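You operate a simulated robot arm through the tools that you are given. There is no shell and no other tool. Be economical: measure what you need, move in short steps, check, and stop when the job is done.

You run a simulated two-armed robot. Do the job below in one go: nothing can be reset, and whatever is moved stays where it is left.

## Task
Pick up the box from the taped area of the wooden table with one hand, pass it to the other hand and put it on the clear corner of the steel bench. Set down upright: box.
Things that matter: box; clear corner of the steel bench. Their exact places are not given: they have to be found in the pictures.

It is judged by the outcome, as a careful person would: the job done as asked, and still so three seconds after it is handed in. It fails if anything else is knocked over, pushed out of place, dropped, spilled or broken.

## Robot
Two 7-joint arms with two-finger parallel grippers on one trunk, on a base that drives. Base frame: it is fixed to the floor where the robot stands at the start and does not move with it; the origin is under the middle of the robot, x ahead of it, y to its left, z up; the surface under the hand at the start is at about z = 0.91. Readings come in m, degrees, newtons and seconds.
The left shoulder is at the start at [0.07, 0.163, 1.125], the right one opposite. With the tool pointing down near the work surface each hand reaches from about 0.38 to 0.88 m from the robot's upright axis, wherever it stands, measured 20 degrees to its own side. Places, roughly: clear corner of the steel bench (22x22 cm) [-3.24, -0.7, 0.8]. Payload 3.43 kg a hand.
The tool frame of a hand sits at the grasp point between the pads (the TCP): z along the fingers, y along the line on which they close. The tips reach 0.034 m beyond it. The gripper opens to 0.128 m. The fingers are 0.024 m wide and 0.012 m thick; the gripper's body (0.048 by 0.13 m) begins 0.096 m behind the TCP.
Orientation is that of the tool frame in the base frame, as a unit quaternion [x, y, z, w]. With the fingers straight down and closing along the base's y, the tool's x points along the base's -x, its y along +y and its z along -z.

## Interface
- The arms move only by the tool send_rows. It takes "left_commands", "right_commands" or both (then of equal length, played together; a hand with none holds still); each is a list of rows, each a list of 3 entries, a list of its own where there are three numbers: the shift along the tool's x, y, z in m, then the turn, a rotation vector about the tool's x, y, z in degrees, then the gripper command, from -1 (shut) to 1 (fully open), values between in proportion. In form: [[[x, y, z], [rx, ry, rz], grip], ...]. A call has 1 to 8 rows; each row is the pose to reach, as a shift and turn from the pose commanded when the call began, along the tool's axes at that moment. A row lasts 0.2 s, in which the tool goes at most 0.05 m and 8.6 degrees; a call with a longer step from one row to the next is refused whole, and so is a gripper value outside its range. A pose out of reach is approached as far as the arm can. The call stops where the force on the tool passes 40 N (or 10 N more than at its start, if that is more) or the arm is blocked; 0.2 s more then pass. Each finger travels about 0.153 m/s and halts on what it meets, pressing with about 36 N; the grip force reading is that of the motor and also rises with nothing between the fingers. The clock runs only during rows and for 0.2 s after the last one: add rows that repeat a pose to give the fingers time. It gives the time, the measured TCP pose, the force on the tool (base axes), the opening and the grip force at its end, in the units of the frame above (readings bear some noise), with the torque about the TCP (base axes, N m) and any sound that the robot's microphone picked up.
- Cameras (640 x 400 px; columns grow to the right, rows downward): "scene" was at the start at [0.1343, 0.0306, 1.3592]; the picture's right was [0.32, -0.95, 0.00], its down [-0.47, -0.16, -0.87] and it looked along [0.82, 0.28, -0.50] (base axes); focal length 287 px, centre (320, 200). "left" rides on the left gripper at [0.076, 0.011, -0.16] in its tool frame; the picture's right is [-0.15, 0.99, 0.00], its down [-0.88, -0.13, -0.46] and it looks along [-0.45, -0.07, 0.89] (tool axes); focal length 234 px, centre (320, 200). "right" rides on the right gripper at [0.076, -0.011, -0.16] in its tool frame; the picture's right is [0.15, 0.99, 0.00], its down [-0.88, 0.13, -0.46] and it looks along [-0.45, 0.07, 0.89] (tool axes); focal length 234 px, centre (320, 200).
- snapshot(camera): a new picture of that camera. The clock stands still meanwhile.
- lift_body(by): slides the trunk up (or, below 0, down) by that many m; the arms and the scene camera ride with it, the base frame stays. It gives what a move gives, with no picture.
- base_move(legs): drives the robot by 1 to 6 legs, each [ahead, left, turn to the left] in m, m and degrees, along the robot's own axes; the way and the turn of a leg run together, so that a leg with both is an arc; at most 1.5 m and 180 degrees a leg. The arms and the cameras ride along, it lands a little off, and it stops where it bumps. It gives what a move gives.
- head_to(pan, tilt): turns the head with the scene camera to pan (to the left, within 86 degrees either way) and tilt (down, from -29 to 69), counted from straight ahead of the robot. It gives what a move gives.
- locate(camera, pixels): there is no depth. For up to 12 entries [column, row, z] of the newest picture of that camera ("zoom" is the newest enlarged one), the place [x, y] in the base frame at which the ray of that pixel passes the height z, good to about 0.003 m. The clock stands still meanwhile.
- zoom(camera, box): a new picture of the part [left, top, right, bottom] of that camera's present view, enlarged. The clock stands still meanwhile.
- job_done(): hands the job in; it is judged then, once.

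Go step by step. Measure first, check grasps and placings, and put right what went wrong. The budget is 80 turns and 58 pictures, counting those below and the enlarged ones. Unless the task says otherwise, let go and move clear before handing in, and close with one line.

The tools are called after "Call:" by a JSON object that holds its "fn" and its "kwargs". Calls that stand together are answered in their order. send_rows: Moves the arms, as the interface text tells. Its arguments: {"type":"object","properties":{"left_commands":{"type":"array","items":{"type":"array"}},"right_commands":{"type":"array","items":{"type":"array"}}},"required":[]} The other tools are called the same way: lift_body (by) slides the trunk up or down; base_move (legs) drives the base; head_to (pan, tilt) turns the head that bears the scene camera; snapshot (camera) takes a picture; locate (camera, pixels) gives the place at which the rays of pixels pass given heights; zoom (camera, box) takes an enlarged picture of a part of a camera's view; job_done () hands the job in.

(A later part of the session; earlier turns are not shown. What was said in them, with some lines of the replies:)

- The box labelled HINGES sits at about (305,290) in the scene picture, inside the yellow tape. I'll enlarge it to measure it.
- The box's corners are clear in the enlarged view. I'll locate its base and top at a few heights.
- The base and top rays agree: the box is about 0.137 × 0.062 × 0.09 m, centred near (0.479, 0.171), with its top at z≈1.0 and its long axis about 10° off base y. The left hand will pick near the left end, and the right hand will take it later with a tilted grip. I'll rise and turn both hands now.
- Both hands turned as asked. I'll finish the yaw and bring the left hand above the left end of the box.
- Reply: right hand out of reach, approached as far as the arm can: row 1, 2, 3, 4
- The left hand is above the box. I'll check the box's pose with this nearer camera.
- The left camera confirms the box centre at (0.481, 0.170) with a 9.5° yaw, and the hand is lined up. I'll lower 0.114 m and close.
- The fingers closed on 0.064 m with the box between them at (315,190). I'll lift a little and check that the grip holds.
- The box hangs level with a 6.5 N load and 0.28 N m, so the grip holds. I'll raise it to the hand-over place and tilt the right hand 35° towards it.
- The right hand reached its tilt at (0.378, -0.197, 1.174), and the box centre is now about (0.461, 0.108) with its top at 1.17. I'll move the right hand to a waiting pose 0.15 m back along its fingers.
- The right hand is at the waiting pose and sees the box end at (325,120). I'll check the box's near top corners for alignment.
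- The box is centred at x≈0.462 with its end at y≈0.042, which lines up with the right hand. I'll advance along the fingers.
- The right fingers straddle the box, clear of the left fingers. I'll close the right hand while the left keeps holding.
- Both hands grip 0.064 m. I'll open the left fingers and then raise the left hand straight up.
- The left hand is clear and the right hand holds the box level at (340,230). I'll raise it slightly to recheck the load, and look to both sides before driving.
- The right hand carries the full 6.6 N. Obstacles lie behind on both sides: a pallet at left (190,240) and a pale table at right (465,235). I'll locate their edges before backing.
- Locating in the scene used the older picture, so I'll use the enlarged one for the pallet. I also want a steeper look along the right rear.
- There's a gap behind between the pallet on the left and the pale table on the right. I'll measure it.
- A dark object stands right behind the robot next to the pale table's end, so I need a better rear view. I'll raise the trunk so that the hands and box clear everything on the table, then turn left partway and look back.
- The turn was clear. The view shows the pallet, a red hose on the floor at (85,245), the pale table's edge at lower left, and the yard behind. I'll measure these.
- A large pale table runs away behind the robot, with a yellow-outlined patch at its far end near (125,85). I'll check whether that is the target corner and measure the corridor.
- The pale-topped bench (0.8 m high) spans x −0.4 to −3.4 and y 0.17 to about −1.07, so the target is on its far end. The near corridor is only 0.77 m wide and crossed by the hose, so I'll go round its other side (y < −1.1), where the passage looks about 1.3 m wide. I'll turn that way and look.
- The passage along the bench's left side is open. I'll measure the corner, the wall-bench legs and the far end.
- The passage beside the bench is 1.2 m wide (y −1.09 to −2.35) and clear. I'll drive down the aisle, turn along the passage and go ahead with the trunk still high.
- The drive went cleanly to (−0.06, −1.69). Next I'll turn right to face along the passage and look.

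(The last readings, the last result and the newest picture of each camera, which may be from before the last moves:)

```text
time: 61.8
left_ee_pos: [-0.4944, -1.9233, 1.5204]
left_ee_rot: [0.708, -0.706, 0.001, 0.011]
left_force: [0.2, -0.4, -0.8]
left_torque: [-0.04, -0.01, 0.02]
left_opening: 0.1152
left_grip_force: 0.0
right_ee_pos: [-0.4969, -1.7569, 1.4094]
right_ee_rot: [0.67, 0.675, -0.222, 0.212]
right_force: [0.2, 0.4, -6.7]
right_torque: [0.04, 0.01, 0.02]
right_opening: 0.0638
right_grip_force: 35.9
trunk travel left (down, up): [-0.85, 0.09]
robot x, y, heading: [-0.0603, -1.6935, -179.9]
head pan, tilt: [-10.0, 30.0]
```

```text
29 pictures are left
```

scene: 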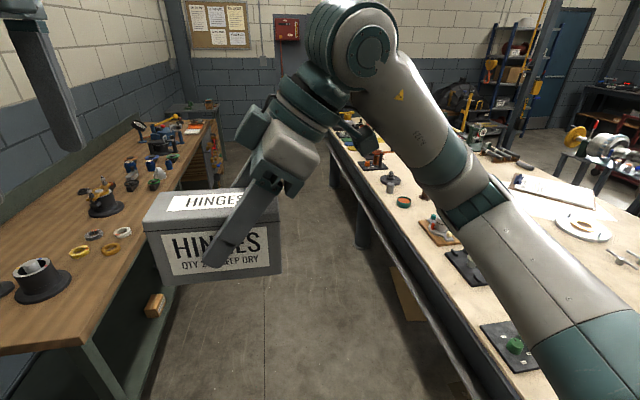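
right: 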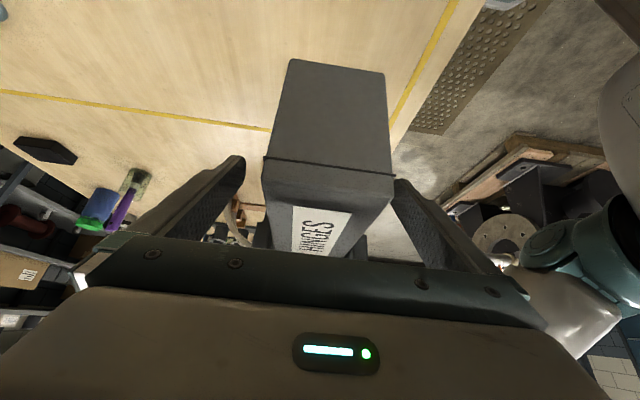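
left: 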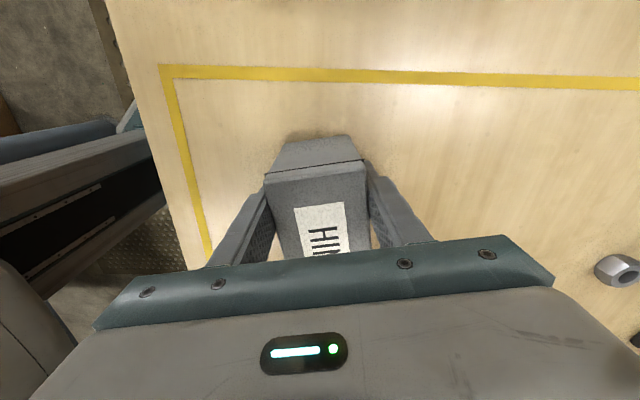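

The box is still level in the right hand and the corridor floor is clear. I'll drive ahead in two legs to about x = −2.4 and look at the far corner.

Call:
{"fn": "base_move", "kwargs": {"legs": [[1.2, 0, 0], [1.15, 0, 0]]}}

Call:
{"fn": "head_to", "kwargs": {"pan": -45, "tilt": 35}}

Call:
{"fn": "snapshot", "kwargs": {"camera": "scene"}}

```text
time: 73.3
left_ee_pos: [-2.8536, -1.912, 1.5193]
left_ee_rot: [-0.704, 0.71, 0.0, -0.011]
left_force: [0.0, 0.5, -0.4]
left_torque: [0.0, -0.01, -0.02]
left_opening: 0.1152
left_grip_force: 0.0
right_ee_pos: [-2.8536, -1.7453, 1.409]
right_ee_rot: [0.675, 0.671, -0.224, 0.211]
right_force: [-0.3, -0.7, -6.6]
right_torque: [0.06, -0.01, -0.02]
right_opening: 0.0641
right_grip_force: 36.0
trunk travel left (down, up): [-0.85, 0.09]
robot x, y, heading: [-2.4105, -1.6847, 179.3]
head pan, tilt: [-10.0, 30.0]
```

```text
time: 74.3
left_ee_pos: [-2.8552, -1.9115, 1.5189]
left_ee_rot: [-0.703, 0.711, 0.0, -0.011]
left_force: [0.0, 0.8, 0.5]
left_torque: [-0.02, 0.01, 0.02]
left_opening: 0.1153
left_grip_force: 0.0
right_ee_pos: [-2.8545, -1.7457, 1.4096]
right_ee_rot: [0.675, 0.671, -0.223, 0.21]
right_force: [-0.1, 0.6, -7.5]
right_torque: [0.01, 0.0, 0.01]
right_opening: 0.0637
right_grip_force: 35.9
trunk travel left (down, up): [-0.85, 0.09]
robot x, y, heading: [-2.4096, -1.6868, 179.5]
head pan, tilt: [-45.0, 35.0]
```

```text
28 pictures are left
```

scene: 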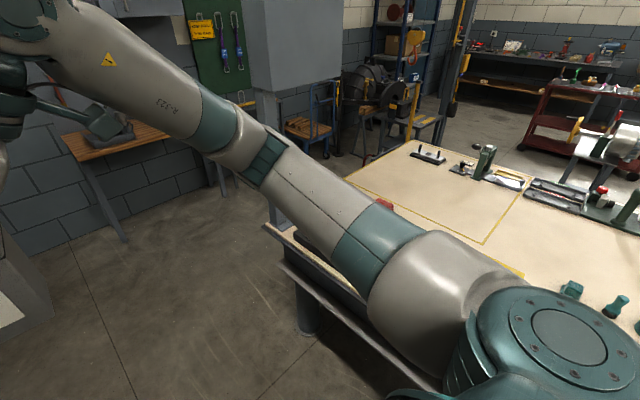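

The right arm blocks the view of the target, so I'll measure the free floor ahead and then turn to face the bench.

Call:
{"fn": "locate", "kwargs": {"camera": "scene", "pixels": [[125, 240, 0.0], [75, 155, 0.8], [205, 180, 0.0], [265, 225, 0.8], [350, 180, 0.8], [485, 243, 0.8], [410, 142, 0.8], [285, 205, 0.8], [385, 203, 0.8]]}}

Call:
{"fn": "base_move", "kwargs": {"legs": [[0.6, 0, 0], [0, 0, -90]]}}

Call:
{"fn": "head_to", "kwargs": {"pan": 20, "tilt": 40}}

Call:
{"fn": "snapshot", "kwargs": {"camera": "scene"}}

```text
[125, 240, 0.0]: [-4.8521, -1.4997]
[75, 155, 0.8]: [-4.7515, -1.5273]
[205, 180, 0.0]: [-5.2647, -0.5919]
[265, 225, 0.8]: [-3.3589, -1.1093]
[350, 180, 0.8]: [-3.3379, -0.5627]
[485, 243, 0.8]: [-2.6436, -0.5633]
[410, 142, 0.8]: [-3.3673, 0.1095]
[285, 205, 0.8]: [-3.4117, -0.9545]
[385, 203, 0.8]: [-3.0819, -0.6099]
```

```text
time: 81.6
left_ee_pos: [-3.2414, -1.2384, 1.5197]
left_ee_rot: [0.006, 1.0, 0.009, -0.008]
left_force: [0.5, 0.1, 0.4]
left_torque: [0.02, 0.0, -0.02]
left_opening: 0.1152
left_grip_force: 0.1
right_ee_pos: [-3.0734, -1.2399, 1.4082]
right_ee_rot: [0.952, -0.004, -0.307, -0.009]
right_force: [-0.7, 0.8, -6.3]
right_torque: [0.02, -0.05, -0.02]
right_opening: 0.0637
right_grip_force: 35.8
trunk travel left (down, up): [-0.85, 0.09]
robot x, y, heading: [-3.0123, -1.6767, 89.5]
head pan, tilt: [-45.0, 35.0]
```

```text
time: 82.9
left_ee_pos: [-3.2386, -1.2377, 1.5194]
left_ee_rot: [0.006, 1.0, 0.007, -0.008]
left_force: [0.5, -0.3, 0.0]
left_torque: [-0.02, 0.0, 0.0]
left_opening: 0.1154
left_grip_force: 0.1
right_ee_pos: [-3.0736, -1.2388, 1.4086]
right_ee_rot: [0.952, -0.004, -0.307, -0.01]
right_force: [-0.6, 0.1, -6.5]
right_torque: [-0.04, -0.07, -0.02]
right_opening: 0.064
right_grip_force: 36.4
trunk travel left (down, up): [-0.85, 0.09]
robot x, y, heading: [-3.0167, -1.6795, 89.3]
head pan, tilt: [20.0, 40.0]
```

```text
27 pictures are left
```

scene: 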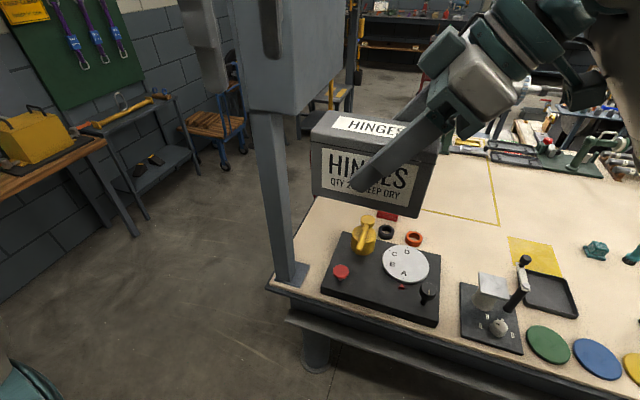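

The near-left corner carries a post with a cabinet, and the spot I want is hidden behind the box. I'll check the left hand camera and measure the post and the visible marks.

Call:
{"fn": "locate", "kwargs": {"camera": "scene", "pixels": [[290, 280, 0.8], [308, 278, 0.8], [498, 224, 0.8], [420, 210, 0.8], [388, 215, 0.8], [413, 238, 0.8], [386, 230, 0.8], [312, 197, 0.8], [510, 240, 0.8], [562, 272, 0.8], [408, 248, 0.82], [335, 235, 0.83]]}}

Call:
{"fn": "snapshot", "kwargs": {"camera": "left"}}

```text
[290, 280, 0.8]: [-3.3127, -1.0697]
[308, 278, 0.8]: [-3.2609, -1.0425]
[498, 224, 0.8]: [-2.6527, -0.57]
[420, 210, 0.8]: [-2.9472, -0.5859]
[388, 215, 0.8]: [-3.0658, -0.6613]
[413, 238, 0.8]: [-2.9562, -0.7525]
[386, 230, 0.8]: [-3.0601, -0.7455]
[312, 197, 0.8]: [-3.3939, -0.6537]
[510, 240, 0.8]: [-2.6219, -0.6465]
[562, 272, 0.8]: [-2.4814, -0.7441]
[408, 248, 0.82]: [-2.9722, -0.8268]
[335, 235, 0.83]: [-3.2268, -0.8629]
```

```text
26 pictures are left
```

left: 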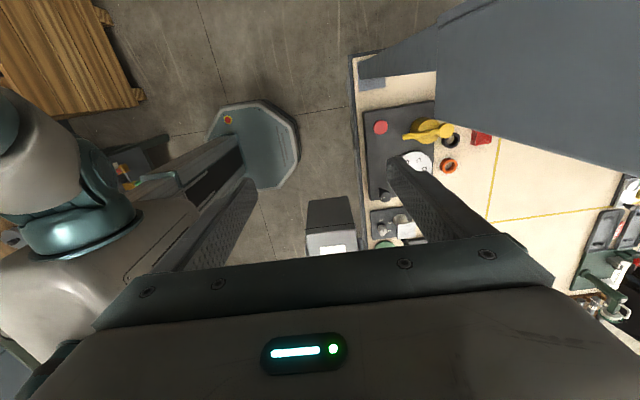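

The patch around (−3.24, −0.70) is clear: the red block is at x≈−3.07, the panel ends at y≈−0.85 and the tape line runs at y≈−0.57. The post and cabinet limit access, so I'll measure their height.

Call:
{"fn": "locate", "kwargs": {"camera": "scene", "pixels": [[250, 111, 1.3], [250, 111, 1.4], [250, 111, 1.35], [285, 112, 1.3], [285, 112, 1.35], [285, 112, 1.4], [305, 114, 1.35], [305, 114, 1.4], [346, 60, 1.35], [346, 60, 1.4], [245, 108, 1.4], [318, 108, 1.4]]}}

Call:
{"fn": "zoom", "kwargs": {"camera": "scene", "box": [180, 0, 440, 162]}}

Call:
{"fn": "head_to", "kwargs": {"pan": 20, "tilt": 5}}

Call:
{"fn": "snapshot", "kwargs": {"camera": "scene"}}

```text
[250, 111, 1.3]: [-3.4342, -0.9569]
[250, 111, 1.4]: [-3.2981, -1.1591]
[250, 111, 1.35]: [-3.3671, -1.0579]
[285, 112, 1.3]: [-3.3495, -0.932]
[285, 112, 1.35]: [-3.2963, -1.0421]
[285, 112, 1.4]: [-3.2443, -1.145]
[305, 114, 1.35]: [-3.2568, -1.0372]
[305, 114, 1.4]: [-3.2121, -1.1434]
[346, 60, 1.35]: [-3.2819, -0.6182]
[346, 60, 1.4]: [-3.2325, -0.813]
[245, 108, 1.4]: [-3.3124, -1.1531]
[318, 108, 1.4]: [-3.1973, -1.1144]
```

```text
2.46 times, centred on (310, 81) of scene
```

zoom: 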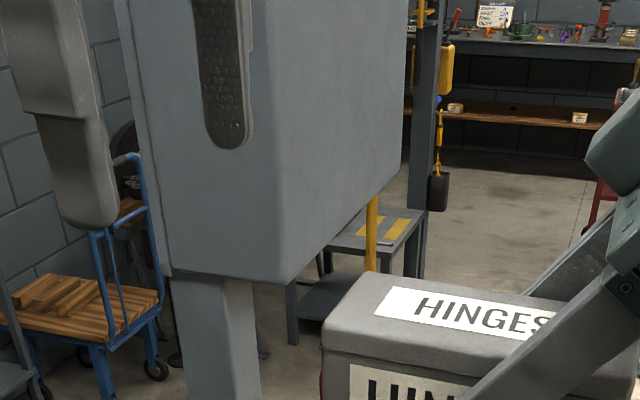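

```text
time: 84.0
left_ee_pos: [-3.2407, -1.2393, 1.519]
left_ee_rot: [0.007, 1.0, 0.008, -0.008]
left_force: [0.1, -0.5, 0.1]
left_torque: [0.02, 0.04, -0.02]
left_opening: 0.1149
left_grip_force: 0.0
right_ee_pos: [-3.0737, -1.2389, 1.4093]
right_ee_rot: [0.952, -0.003, -0.306, -0.01]
right_force: [0.3, -0.3, -6.7]
right_torque: [-0.03, -0.07, 0.0]
right_opening: 0.0638
right_grip_force: 35.9
trunk travel left (down, up): [-0.85, 0.09]
robot x, y, heading: [-3.0161, -1.6817, 89.0]
head pan, tilt: [20.0, 5.0]
```

```text
24 pictures are left
```

scene: 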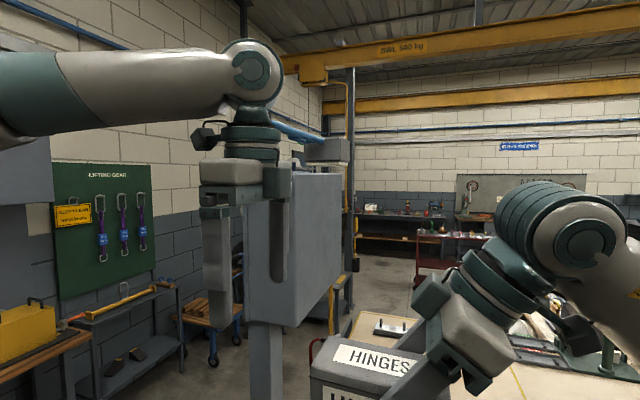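

The cabinet spans about x −3.37…−3.22 and y −1.1…−0.7, with its bottom at z≈1.36, so the arm has to come in from the right and low. First I'll pull the left hand back and out to the side, away from the cabinet.

Call:
{"fn": "send_rows", "kwargs": {"left_commands": [[[0, -0.04, 0], [0, 0, 0], 0], [[0, -0.08, 0], [0, 0, 0], 0], [[0.025, -0.115, 0], [0, 0, 0], -0.5], [[0.05, -0.15, 0], [0, 0, 0], -0.5], [[0.08, -0.18, 0], [0, 0, 0], -0.5], [[0.11, -0.205, 0], [0, 0, 0], -0.5], [[0.145, -0.23, 0], [0, 0, 0], -0.5], [[0.18, -0.25, 0], [0, 0, 0], -0.5]]}}

Call:
{"fn": "snapshot", "kwargs": {"camera": "scene"}}

```text
time: 85.8
left_ee_pos: [-3.4228, -1.4896, 1.5177]
left_ee_rot: [0.006, 1.0, 0.008, -0.007]
left_force: [0.3, -0.4, 0.5]
left_torque: [0.05, -0.01, 0.02]
left_opening: 0.0317
left_grip_force: 0.0
right_ee_pos: [-3.0742, -1.2417, 1.4097]
right_ee_rot: [0.952, -0.003, -0.307, -0.01]
right_force: [0.1, -0.5, -7.0]
right_torque: [0.05, -0.05, -0.03]
right_opening: 0.0639
right_grip_force: 35.8
trunk travel left (down, up): [-0.85, 0.09]
robot x, y, heading: [-3.0185, -1.6801, 89.1]
head pan, tilt: [20.0, 5.0]
```

```text
23 pictures are left
```

scene: 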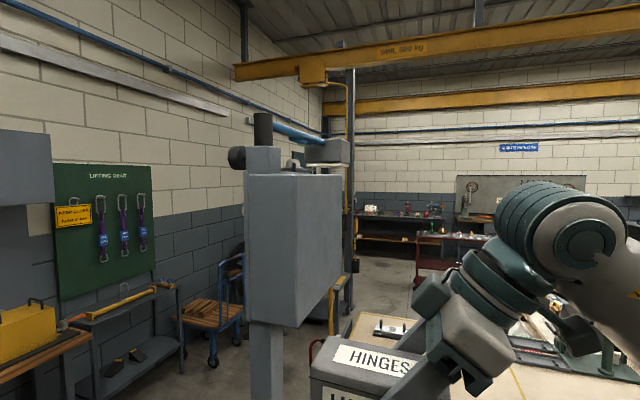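

The left hand is back and the cabinet is clear of the arms. I'll drive 0.27 m nearer with a small shift to the right, then lower the trunk below the cabinet's level while staying above the things on the bench.

Call:
{"fn": "base_move", "kwargs": {"legs": [[0, -0.05, 0], [0.27, 0, 0]]}}

Call:
{"fn": "lift_body", "kwargs": {"by": -0.24}}

Call:
{"fn": "head_to", "kwargs": {"pan": 15, "tilt": 40}}

Call:
{"fn": "snapshot", "kwargs": {"camera": "scene"}}

Call:
{"fn": "snapshot", "kwargs": {"camera": "right"}}

```text
time: 88.2
left_ee_pos: [-3.3671, -1.2189, 1.5194]
left_ee_rot: [0.006, 1.0, 0.008, -0.007]
left_force: [0.1, -0.5, 0.1]
left_torque: [0.04, 0.03, -0.01]
left_opening: 0.032
left_grip_force: 0.0
right_ee_pos: [-3.0201, -0.9718, 1.4099]
right_ee_rot: [0.952, -0.003, -0.307, -0.01]
right_force: [0.1, -0.9, -7.2]
right_torque: [0.0, -0.05, -0.05]
right_opening: 0.0637
right_grip_force: 36.9
trunk travel left (down, up): [-0.85, 0.09]
robot x, y, heading: [-2.9626, -1.4102, 89.1]
head pan, tilt: [20.0, 5.0]
```

```text
time: 90.7
left_ee_pos: [-3.3686, -1.2162, 1.2792]
left_ee_rot: [0.007, 1.0, 0.008, -0.007]
left_force: [0.4, 0.0, 0.0]
left_torque: [0.0, -0.03, 0.02]
left_opening: 0.0319
left_grip_force: 0.0
right_ee_pos: [-3.0199, -0.9703, 1.1684]
right_ee_rot: [0.952, -0.003, -0.306, -0.009]
right_force: [-0.2, -0.6, -6.5]
right_torque: [0.02, -0.06, 0.07]
right_opening: 0.064
right_grip_force: 35.8
trunk travel left (down, up): [-0.61, 0.33]
robot x, y, heading: [-2.9614, -1.4103, 89.2]
head pan, tilt: [20.0, 5.0]
```

```text
time: 91.7
left_ee_pos: [-3.3683, -1.217, 1.2781]
left_ee_rot: [0.006, 1.0, 0.008, -0.008]
left_force: [-0.3, 0.1, 0.1]
left_torque: [0.0, 0.02, -0.02]
left_opening: 0.0318
left_grip_force: 0.1
right_ee_pos: [-3.0201, -0.97, 1.1681]
right_ee_rot: [0.952, -0.004, -0.307, -0.009]
right_force: [-0.8, 0.3, -7.5]
right_torque: [0.01, -0.05, -0.01]
right_opening: 0.0641
right_grip_force: 36.2
trunk travel left (down, up): [-0.61, 0.33]
robot x, y, heading: [-2.9628, -1.4135, 89.3]
head pan, tilt: [15.0, 40.0]
```

```text
22 pictures are left
```

scene: 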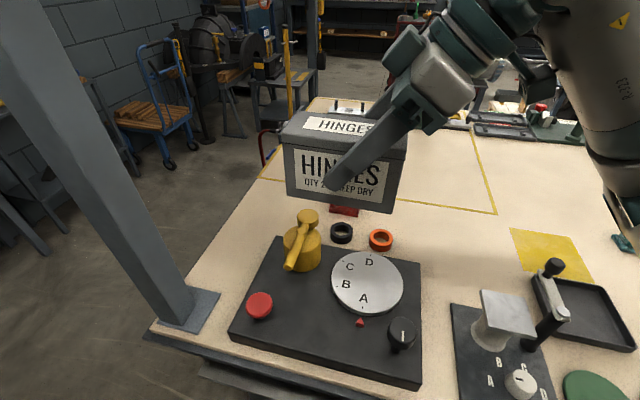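

```text
21 pictures are left
```

right: 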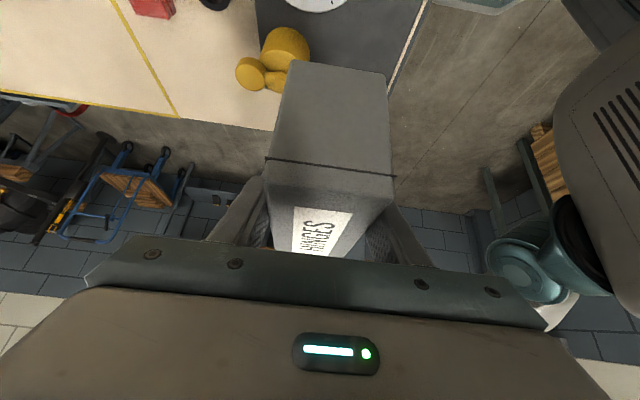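

The view now shows the clear patch at about (275,215), between the bench end, the yellow handle, the red block and the tape line. I'll measure its borders.

Call:
{"fn": "locate", "kwargs": {"camera": "scene", "pixels": [[262, 180, 0.8], [285, 182, 0.8], [330, 213, 0.8], [358, 216, 0.8], [330, 235, 0.8], [283, 240, 0.83], [298, 214, 0.95], [308, 212, 0.93], [225, 230, 0.8], [243, 200, 0.8], [280, 236, 0.82], [497, 214, 0.8]]}}

Call:
{"fn": "zoom", "kwargs": {"camera": "scene", "box": [200, 140, 440, 290]}}

```text
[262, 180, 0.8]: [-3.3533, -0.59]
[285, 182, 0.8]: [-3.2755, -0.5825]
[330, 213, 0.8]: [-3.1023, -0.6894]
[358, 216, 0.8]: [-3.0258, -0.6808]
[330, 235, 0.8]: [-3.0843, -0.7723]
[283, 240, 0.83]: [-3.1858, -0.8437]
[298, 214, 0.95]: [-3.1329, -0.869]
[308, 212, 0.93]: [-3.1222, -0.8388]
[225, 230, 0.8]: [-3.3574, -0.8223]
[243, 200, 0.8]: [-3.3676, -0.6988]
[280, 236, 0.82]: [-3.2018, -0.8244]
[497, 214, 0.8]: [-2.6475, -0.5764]
```

```text
2.67 times, centred on (320, 215) of scene
```

zoom: 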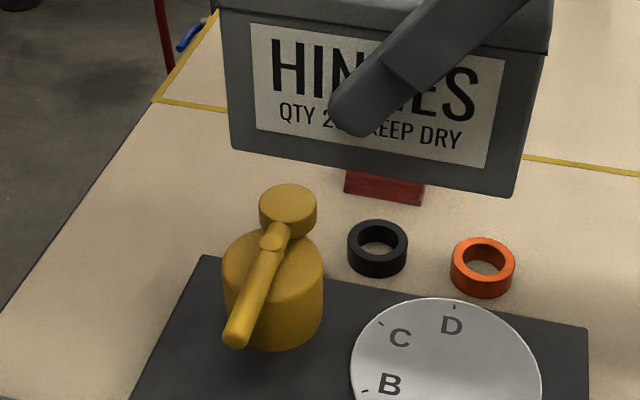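

The clear patch spans x −3.36…−3.10 and y −0.82…−0.585, so I'll set the box at (−3.24, −0.70). First I'll move over it at the present height, above the yellow handle and under the cabinet.

Call:
{"fn": "send_rows", "kwargs": {"right_commands": [[[-0.0216, -0.0334, 0.0161], [0, 0, 0], -1], [[-0.0432, -0.0669, 0.0323], [0, 0, 0], -1], [[-0.0647, -0.1003, 0.0484], [0, 0, 0], -1], [[-0.0863, -0.1338, 0.0646], [0, 0, 0], -1], [[-0.1079, -0.1672, 0.0807], [0, 0, 0], -1], [[-0.1295, -0.2006, 0.0969], [0, 0, 0], -1], [[-0.151, -0.2341, 0.113], [0, 0, 0], -1], [[-0.1726, -0.2675, 0.1292], [0, 0, 0], -1]]}}

Call:
{"fn": "snapshot", "kwargs": {"camera": "scene"}}

Call:
{"fn": "snapshot", "kwargs": {"camera": "right"}}

```text
time: 93.5
left_ee_pos: [-3.3687, -1.2168, 1.2786]
left_ee_rot: [0.006, 1.0, 0.008, -0.008]
left_force: [-0.1, 0.0, 0.2]
left_torque: [0.04, 0.01, -0.02]
left_opening: 0.0318
left_grip_force: 0.1
right_ee_pos: [-3.0642, -0.9205, 1.1673]
right_ee_rot: [0.952, -0.006, -0.307, -0.01]
right_force: [-0.1, -0.2, -8.2]
right_torque: [0.0, -0.07, 0.01]
right_opening: 0.0639
right_grip_force: 36.2
right hand out of reach, approached as far as the arm can: row 2, 3, 4, 5, 6, 7, 8
trunk travel left (down, up): [-0.61, 0.33]
robot x, y, heading: [-2.9616, -1.4119, 89.3]
head pan, tilt: [15.0, 40.0]
```

```text
19 pictures are left
```

scene: 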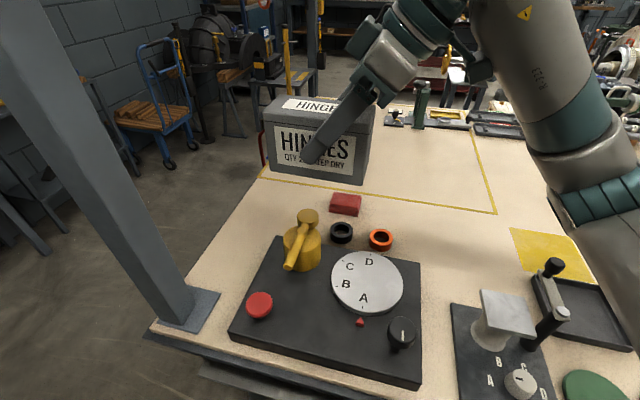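

```text
18 pictures are left
```

right: 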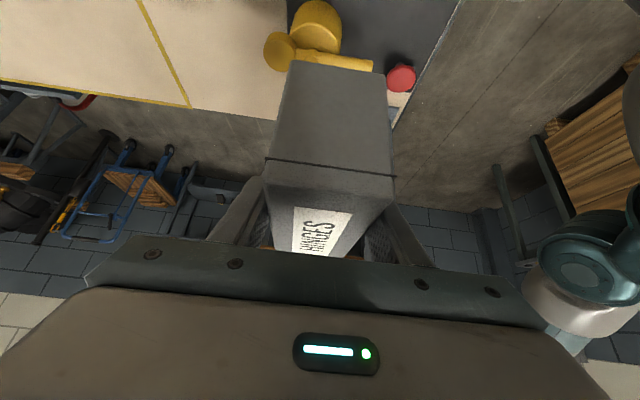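

With this wrist yaw the arm stops short at (−3.06, −0.92), though the box is still held level. I'll turn the hand 50° clockwise about the vertical, towards its natural reaching pose, and then go on.

Call:
{"fn": "send_rows", "kwargs": {"right_commands": [[[0, 0, 0], [4.87, 0.12, 6.77], -1], [[0, 0, 0], [9.73, 0.23, 13.53], -1], [[0, 0, 0], [14.6, 0.35, 20.3], -1], [[0, 0, 0], [19.5, 0.47, 27.07], -1], [[0, 0, 0], [24.3, 0.58, 33.83], -1], [[0, 0, 0], [29.2, 0.7, 40.6], -1]]}}

```text
time: 94.9
left_ee_pos: [-3.3697, -1.2173, 1.2779]
left_ee_rot: [0.006, 1.0, 0.009, -0.008]
left_force: [0.4, 1.2, 0.0]
left_torque: [0.02, -0.02, 0.0]
left_opening: 0.032
left_grip_force: 0.1
right_ee_pos: [-3.0664, -0.9209, 1.1658]
right_ee_rot: [0.861, -0.406, -0.275, -0.139]
right_force: [-0.1, 0.5, -7.4]
right_torque: [-0.02, -0.03, 0.0]
right_opening: 0.0639
right_grip_force: 36.0
trunk travel left (down, up): [-0.61, 0.33]
robot x, y, heading: [-2.9619, -1.4085, 89.3]
head pan, tilt: [15.0, 40.0]
```

The yaw went through, with the hand now leaning back and to the right. I'll move over the patch at the same height.

Call:
{"fn": "send_rows", "kwargs": {"right_commands": [[[-0.0317, -0.0007, 0.0229], [0, 0, 0], -1], [[-0.0633, -0.0015, 0.0459], [0, 0, 0], -1], [[-0.095, -0.0022, 0.0688], [0, 0, 0], -1], [[-0.1266, -0.003, 0.0917], [0, 0, 0], -1], [[-0.1583, -0.0037, 0.1146], [0, 0, 0], -1], [[-0.19, -0.0045, 0.1376], [0, 0, 0], -1], [[-0.2216, -0.0052, 0.1605], [0, 0, 0], -1]]}}

Call:
{"fn": "snapshot", "kwargs": {"camera": "scene"}}

```text
time: 96.5
left_ee_pos: [-3.3707, -1.2153, 1.2767]
left_ee_rot: [0.007, 1.0, 0.008, -0.007]
left_force: [-0.8, -1.0, -1.1]
left_torque: [-0.04, -0.06, 0.0]
left_opening: 0.0319
left_grip_force: 0.1
right_ee_pos: [-3.2371, -0.7039, 1.1626]
right_ee_rot: [0.861, -0.405, -0.274, -0.139]
right_force: [0.0, 0.8, -6.9]
right_torque: [-0.06, -0.06, -0.03]
right_opening: 0.064
right_grip_force: 36.2
trunk travel left (down, up): [-0.61, 0.33]
robot x, y, heading: [-2.9584, -1.4139, 89.5]
head pan, tilt: [15.0, 40.0]
```

```text
17 pictures are left
```

scene: 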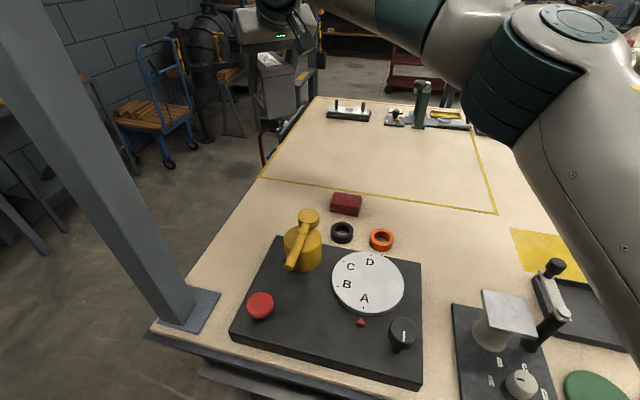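

The box is over the patch with the load unchanged. I'll lower it 0.2 m straight down and check.

Call:
{"fn": "send_rows", "kwargs": {"right_commands": [[[0.0234, 0.0006, 0.0325], [0, 0, 0], -1], [[0.0469, 0.0013, 0.065], [0, 0, 0], -1], [[0.0703, 0.0019, 0.0974], [0, 0, 0], -1], [[0.0938, 0.0026, 0.13], [0, 0, 0], -1], [[0.1172, 0.0032, 0.1624], [0, 0, 0], -1]]}}

Call:
{"fn": "snapshot", "kwargs": {"camera": "scene"}}

Call:
{"fn": "snapshot", "kwargs": {"camera": "right"}}

```text
time: 97.7
left_ee_pos: [-3.3695, -1.2156, 1.2781]
left_ee_rot: [0.006, 1.0, 0.007, -0.008]
left_force: [0.2, 0.7, 0.0]
left_torque: [-0.02, -0.01, -0.02]
left_opening: 0.032
left_grip_force: 0.1
right_ee_pos: [-3.2352, -0.7029, 0.9638]
right_ee_rot: [0.861, -0.406, -0.274, -0.137]
right_force: [-0.2, 0.3, -7.2]
right_torque: [-0.08, -0.05, 0.0]
right_opening: 0.0638
right_grip_force: 35.7
trunk travel left (down, up): [-0.61, 0.33]
robot x, y, heading: [-2.9595, -1.4136, 89.2]
head pan, tilt: [15.0, 40.0]
```

```text
16 pictures are left
```

scene: 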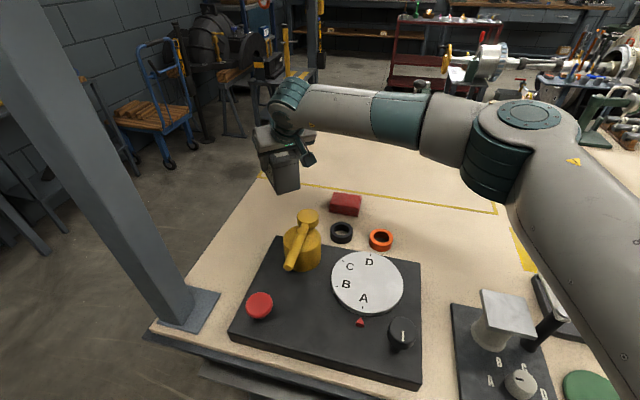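

```text
15 pictures are left
```

right: 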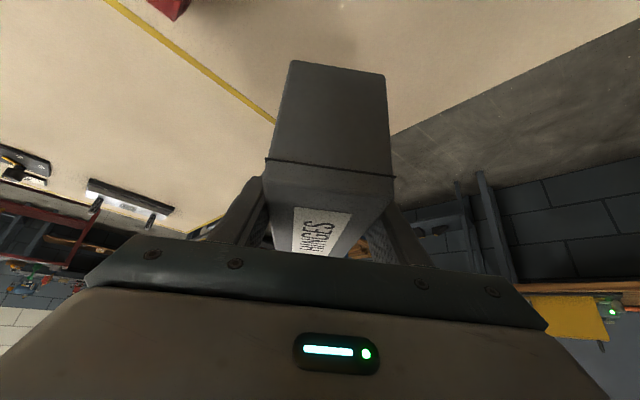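

The right camera shows clear table under the box, with no handle or block near it. I'll lower another 0.093 m to just above the surface.

Call:
{"fn": "send_rows", "kwargs": {"right_commands": [[[0.0205, 0.0006, 0.0284], [0, 0, 0], -1], [[0.0405, 0.0011, 0.056], [0, 0, 0], -1], [[0.0504, 0.0014, 0.0698], [0, 0, 0], -1], [[0.0545, 0.0015, 0.0755], [0, 0, 0], -1], [[0.0545, 0.0015, 0.0755], [0, 0, 0], -1]]}}

Call:
{"fn": "zoom", "kwargs": {"camera": "scene", "box": [200, 120, 400, 245]}}

```text
time: 98.9
left_ee_pos: [-3.369, -1.2169, 1.279]
left_ee_rot: [0.006, 1.0, 0.008, -0.008]
left_force: [0.2, 0.1, 0.2]
left_torque: [0.02, -0.01, 0.03]
left_opening: 0.032
left_grip_force: 0.0
right_ee_pos: [-3.2356, -0.7043, 0.8703]
right_ee_rot: [0.861, -0.405, -0.274, -0.138]
right_force: [0.4, -0.8, -6.7]
right_torque: [-0.08, -0.01, 0.01]
right_opening: 0.0638
right_grip_force: 36.1
trunk travel left (down, up): [-0.61, 0.33]
robot x, y, heading: [-2.9616, -1.4126, 89.1]
head pan, tilt: [15.0, 40.0]
```

```text
3.20 times, centred on (300, 182) of scene
```

zoom: 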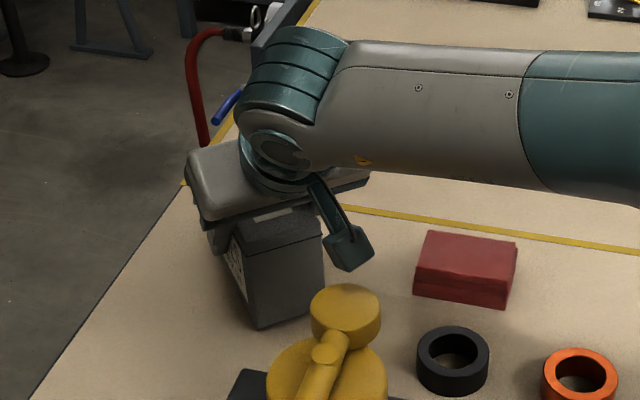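

The box hovers about 9 mm above the clear patch. I'll lower it in small steps until the load drops off.

Call:
{"fn": "send_rows", "kwargs": {"right_commands": [[[0.0018, 0, 0.0024], [0, 0, 0], -1], [[0.0035, 0, 0.0049], [0, 0, 0], -1], [[0.0047, 0, 0.0065], [0, 0, 0], -1], [[0.0047, 0, 0.0065], [0, 0, 0], -1]]}}

```text
time: 99.9
left_ee_pos: [-3.3677, -1.2176, 1.2793]
left_ee_rot: [0.006, 1.0, 0.008, -0.008]
left_force: [0.1, -0.6, 0.4]
left_torque: [-0.01, -0.01, 0.04]
left_opening: 0.0321
left_grip_force: 0.1
right_ee_pos: [-3.2348, -0.7054, 0.8645]
right_ee_rot: [0.861, -0.405, -0.275, -0.139]
right_force: [0.2, 1.2, 0.9]
right_torque: [-0.52, -0.17, -0.03]
right_opening: 0.0637
right_grip_force: 36.1
trunk travel left (down, up): [-0.61, 0.33]
robot x, y, heading: [-2.959, -1.4091, 89.6]
head pan, tilt: [15.0, 40.0]
```

The load dropped from −7 N to +0.9 N, so the box touches the surface. I'll press 2 mm more to seat it.

Call:
{"fn": "send_rows", "kwargs": {"right_commands": [[[0.0006, 0, 0.0008], [0, 0, 0], -1], [[0.0012, 0, 0.0016], [0, 0, 0], -1], [[0.0012, 0, 0.0016], [0, 0, 0], -1]]}}

Call:
{"fn": "zoom", "kwargs": {"camera": "scene", "box": [200, 120, 400, 245]}}

```text
time: 100.7
left_ee_pos: [-3.3677, -1.2183, 1.2787]
left_ee_rot: [0.006, 1.0, 0.008, -0.007]
left_force: [0.1, 0.7, -0.1]
left_torque: [-0.02, -0.02, -0.01]
left_opening: 0.0323
left_grip_force: 0.1
right_ee_pos: [-3.2335, -0.7053, 0.8645]
right_ee_rot: [0.86, -0.406, -0.276, -0.139]
right_force: [-2.8, 7.9, 20.4]
right_torque: [-1.37, -0.25, -0.01]
right_opening: 0.0639
right_grip_force: 36.0
trunk travel left (down, up): [-0.61, 0.33]
robot x, y, heading: [-2.9611, -1.4106, 89.2]
head pan, tilt: [15.0, 40.0]
```

```text
3.20 times, centred on (300, 182) of scene
```

zoom: 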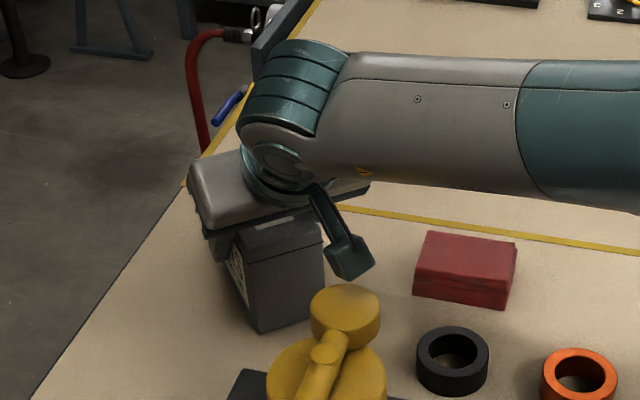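

The surface carries the box, with the near end bearing slightly more. I'll ease off 1.5 mm and open the fingers.

Call:
{"fn": "send_rows", "kwargs": {"right_commands": [[[-0.0009, 0, -0.0012], [0, 0, 0], -1], [[-0.0009, 0, -0.0012], [0, 0, 0], 0.1], [[-0.0009, 0, -0.0012], [0, 0, 0], 0.4], [[-0.0009, 0, -0.0012], [0, 0, 0], 0.7], [[-0.0009, 0, -0.0012], [0, 0, 0], 0.9], [[-0.0009, 0, -0.0012], [0, 0, 0], 0.9]]}}

Call:
{"fn": "snapshot", "kwargs": {"camera": "right"}}

```text
time: 102.1
left_ee_pos: [-3.3682, -1.2168, 1.2791]
left_ee_rot: [0.006, 1.0, 0.008, -0.008]
left_force: [0.4, -0.6, 0.8]
left_torque: [0.04, 0.02, -0.01]
left_opening: 0.0319
left_grip_force: 0.0
right_ee_pos: [-3.2344, -0.7044, 0.8616]
right_ee_rot: [0.862, -0.404, -0.274, -0.138]
right_force: [0.5, 0.3, 0.1]
right_torque: [0.0, 0.01, 0.0]
right_opening: 0.1216
right_grip_force: 0.0
trunk travel left (down, up): [-0.61, 0.33]
robot x, y, heading: [-2.9574, -1.412, 89.1]
head pan, tilt: [15.0, 40.0]
```

```text
12 pictures are left
```

right: 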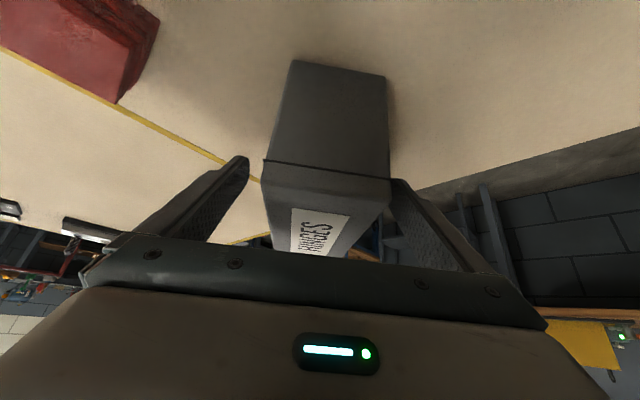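

The fingers are open to 0.12 m with no force on the hand, and the box stands on its own. I'll move the hand straight up, clear of the box.

Call:
{"fn": "send_rows", "kwargs": {"right_commands": [[[-0.0117, 0.002, -0.0162], [0, 0, 0], 0.9], [[-0.0293, 0.002, -0.0406], [0, 0, 0], 0.9], [[-0.0527, 0.002, -0.0731], [0, 0, 0], 0.9], [[-0.0762, 0.0, -0.1056], [0, 0, 0], 0.9], [[-0.0996, -0.002, -0.138], [0, 0, 0], 0.9], [[-0.123, -0.003, -0.1705], [0, 0, 0], 0.9]]}}

Call:
{"fn": "snapshot", "kwargs": {"camera": "scene"}}

```text
time: 103.5
left_ee_pos: [-3.3687, -1.2181, 1.2789]
left_ee_rot: [0.006, 1.0, 0.009, -0.008]
left_force: [-0.3, -1.0, 0.0]
left_torque: [0.03, -0.03, -0.03]
left_opening: 0.0318
left_grip_force: 0.0
right_ee_pos: [-3.2335, -0.7067, 1.0733]
right_ee_rot: [0.861, -0.405, -0.274, -0.138]
right_force: [-0.4, -0.1, 0.8]
right_torque: [0.04, -0.01, -0.05]
right_opening: 0.1217
right_grip_force: 0.0
trunk travel left (down, up): [-0.61, 0.33]
robot x, y, heading: [-2.9599, -1.4111, 89.1]
head pan, tilt: [15.0, 40.0]
```

```text
11 pictures are left
```

scene: 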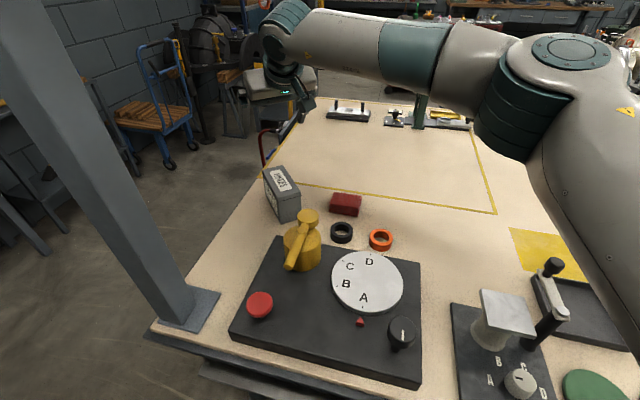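

The box stands alone and upright at (283,193), and the other items look unmoved. I'll check its footprint against the patch.

Call:
{"fn": "zoom", "kwargs": {"camera": "scene", "box": [220, 140, 380, 240]}}

Call:
{"fn": "send_rows", "kwargs": {"right_commands": [[[0.0, 0, -0.03], [0, 0, 0], 0.9], [[0, 0, -0.06], [0, 0, 0], 0.9]]}}

Call:
{"fn": "locate", "kwargs": {"camera": "zoom", "pixels": [[250, 325, 0.8], [325, 302, 0.8], [178, 230, 0.8], [175, 132, 0.89], [262, 106, 0.89], [320, 200, 0.89], [245, 225, 0.89]]}}

```text
4.00 times, centred on (300, 190) of scene
```

zoom: 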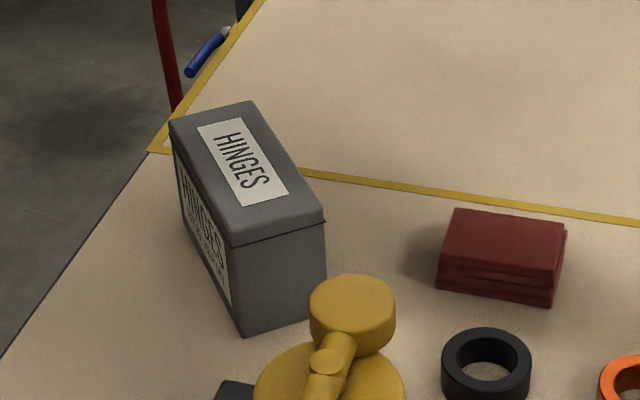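

```text
time: 104.1
left_ee_pos: [-3.3681, -1.2183, 1.2793]
left_ee_rot: [0.005, 1.0, 0.009, -0.007]
left_force: [-0.4, 0.0, -0.5]
left_torque: [0.01, 0.03, 0.05]
left_opening: 0.0321
left_grip_force: 0.1
right_ee_pos: [-3.2127, -0.7351, 1.1223]
right_ee_rot: [0.861, -0.406, -0.274, -0.139]
right_force: [-0.1, -0.8, -0.4]
right_torque: [0.01, -0.01, 0.02]
right_opening: 0.1215
right_grip_force: 0.0
trunk travel left (down, up): [-0.61, 0.33]
robot x, y, heading: [-2.9606, -1.4111, 89.3]
head pan, tilt: [15.0, 40.0]
```

```text
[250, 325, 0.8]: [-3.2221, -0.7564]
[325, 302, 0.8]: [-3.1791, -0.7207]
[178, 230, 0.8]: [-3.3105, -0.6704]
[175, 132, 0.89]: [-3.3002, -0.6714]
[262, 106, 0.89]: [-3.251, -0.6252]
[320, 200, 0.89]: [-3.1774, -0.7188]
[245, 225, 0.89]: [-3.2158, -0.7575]
```

The footprint runs x −3.30…−3.18 and y −0.76…−0.63, which is upright, inside the clear patch and resting on the surface. Both hands are free and clear, so I'm handing in.

Call:
{"fn": "job_done", "kwargs": {}}

```text
The job is handed in.
```

The box was picked up with the left hand, passed to the right hand, and set down upright on the clear corner of the steel bench. I saw nothing else moved or knocked over, and the job is handed in.
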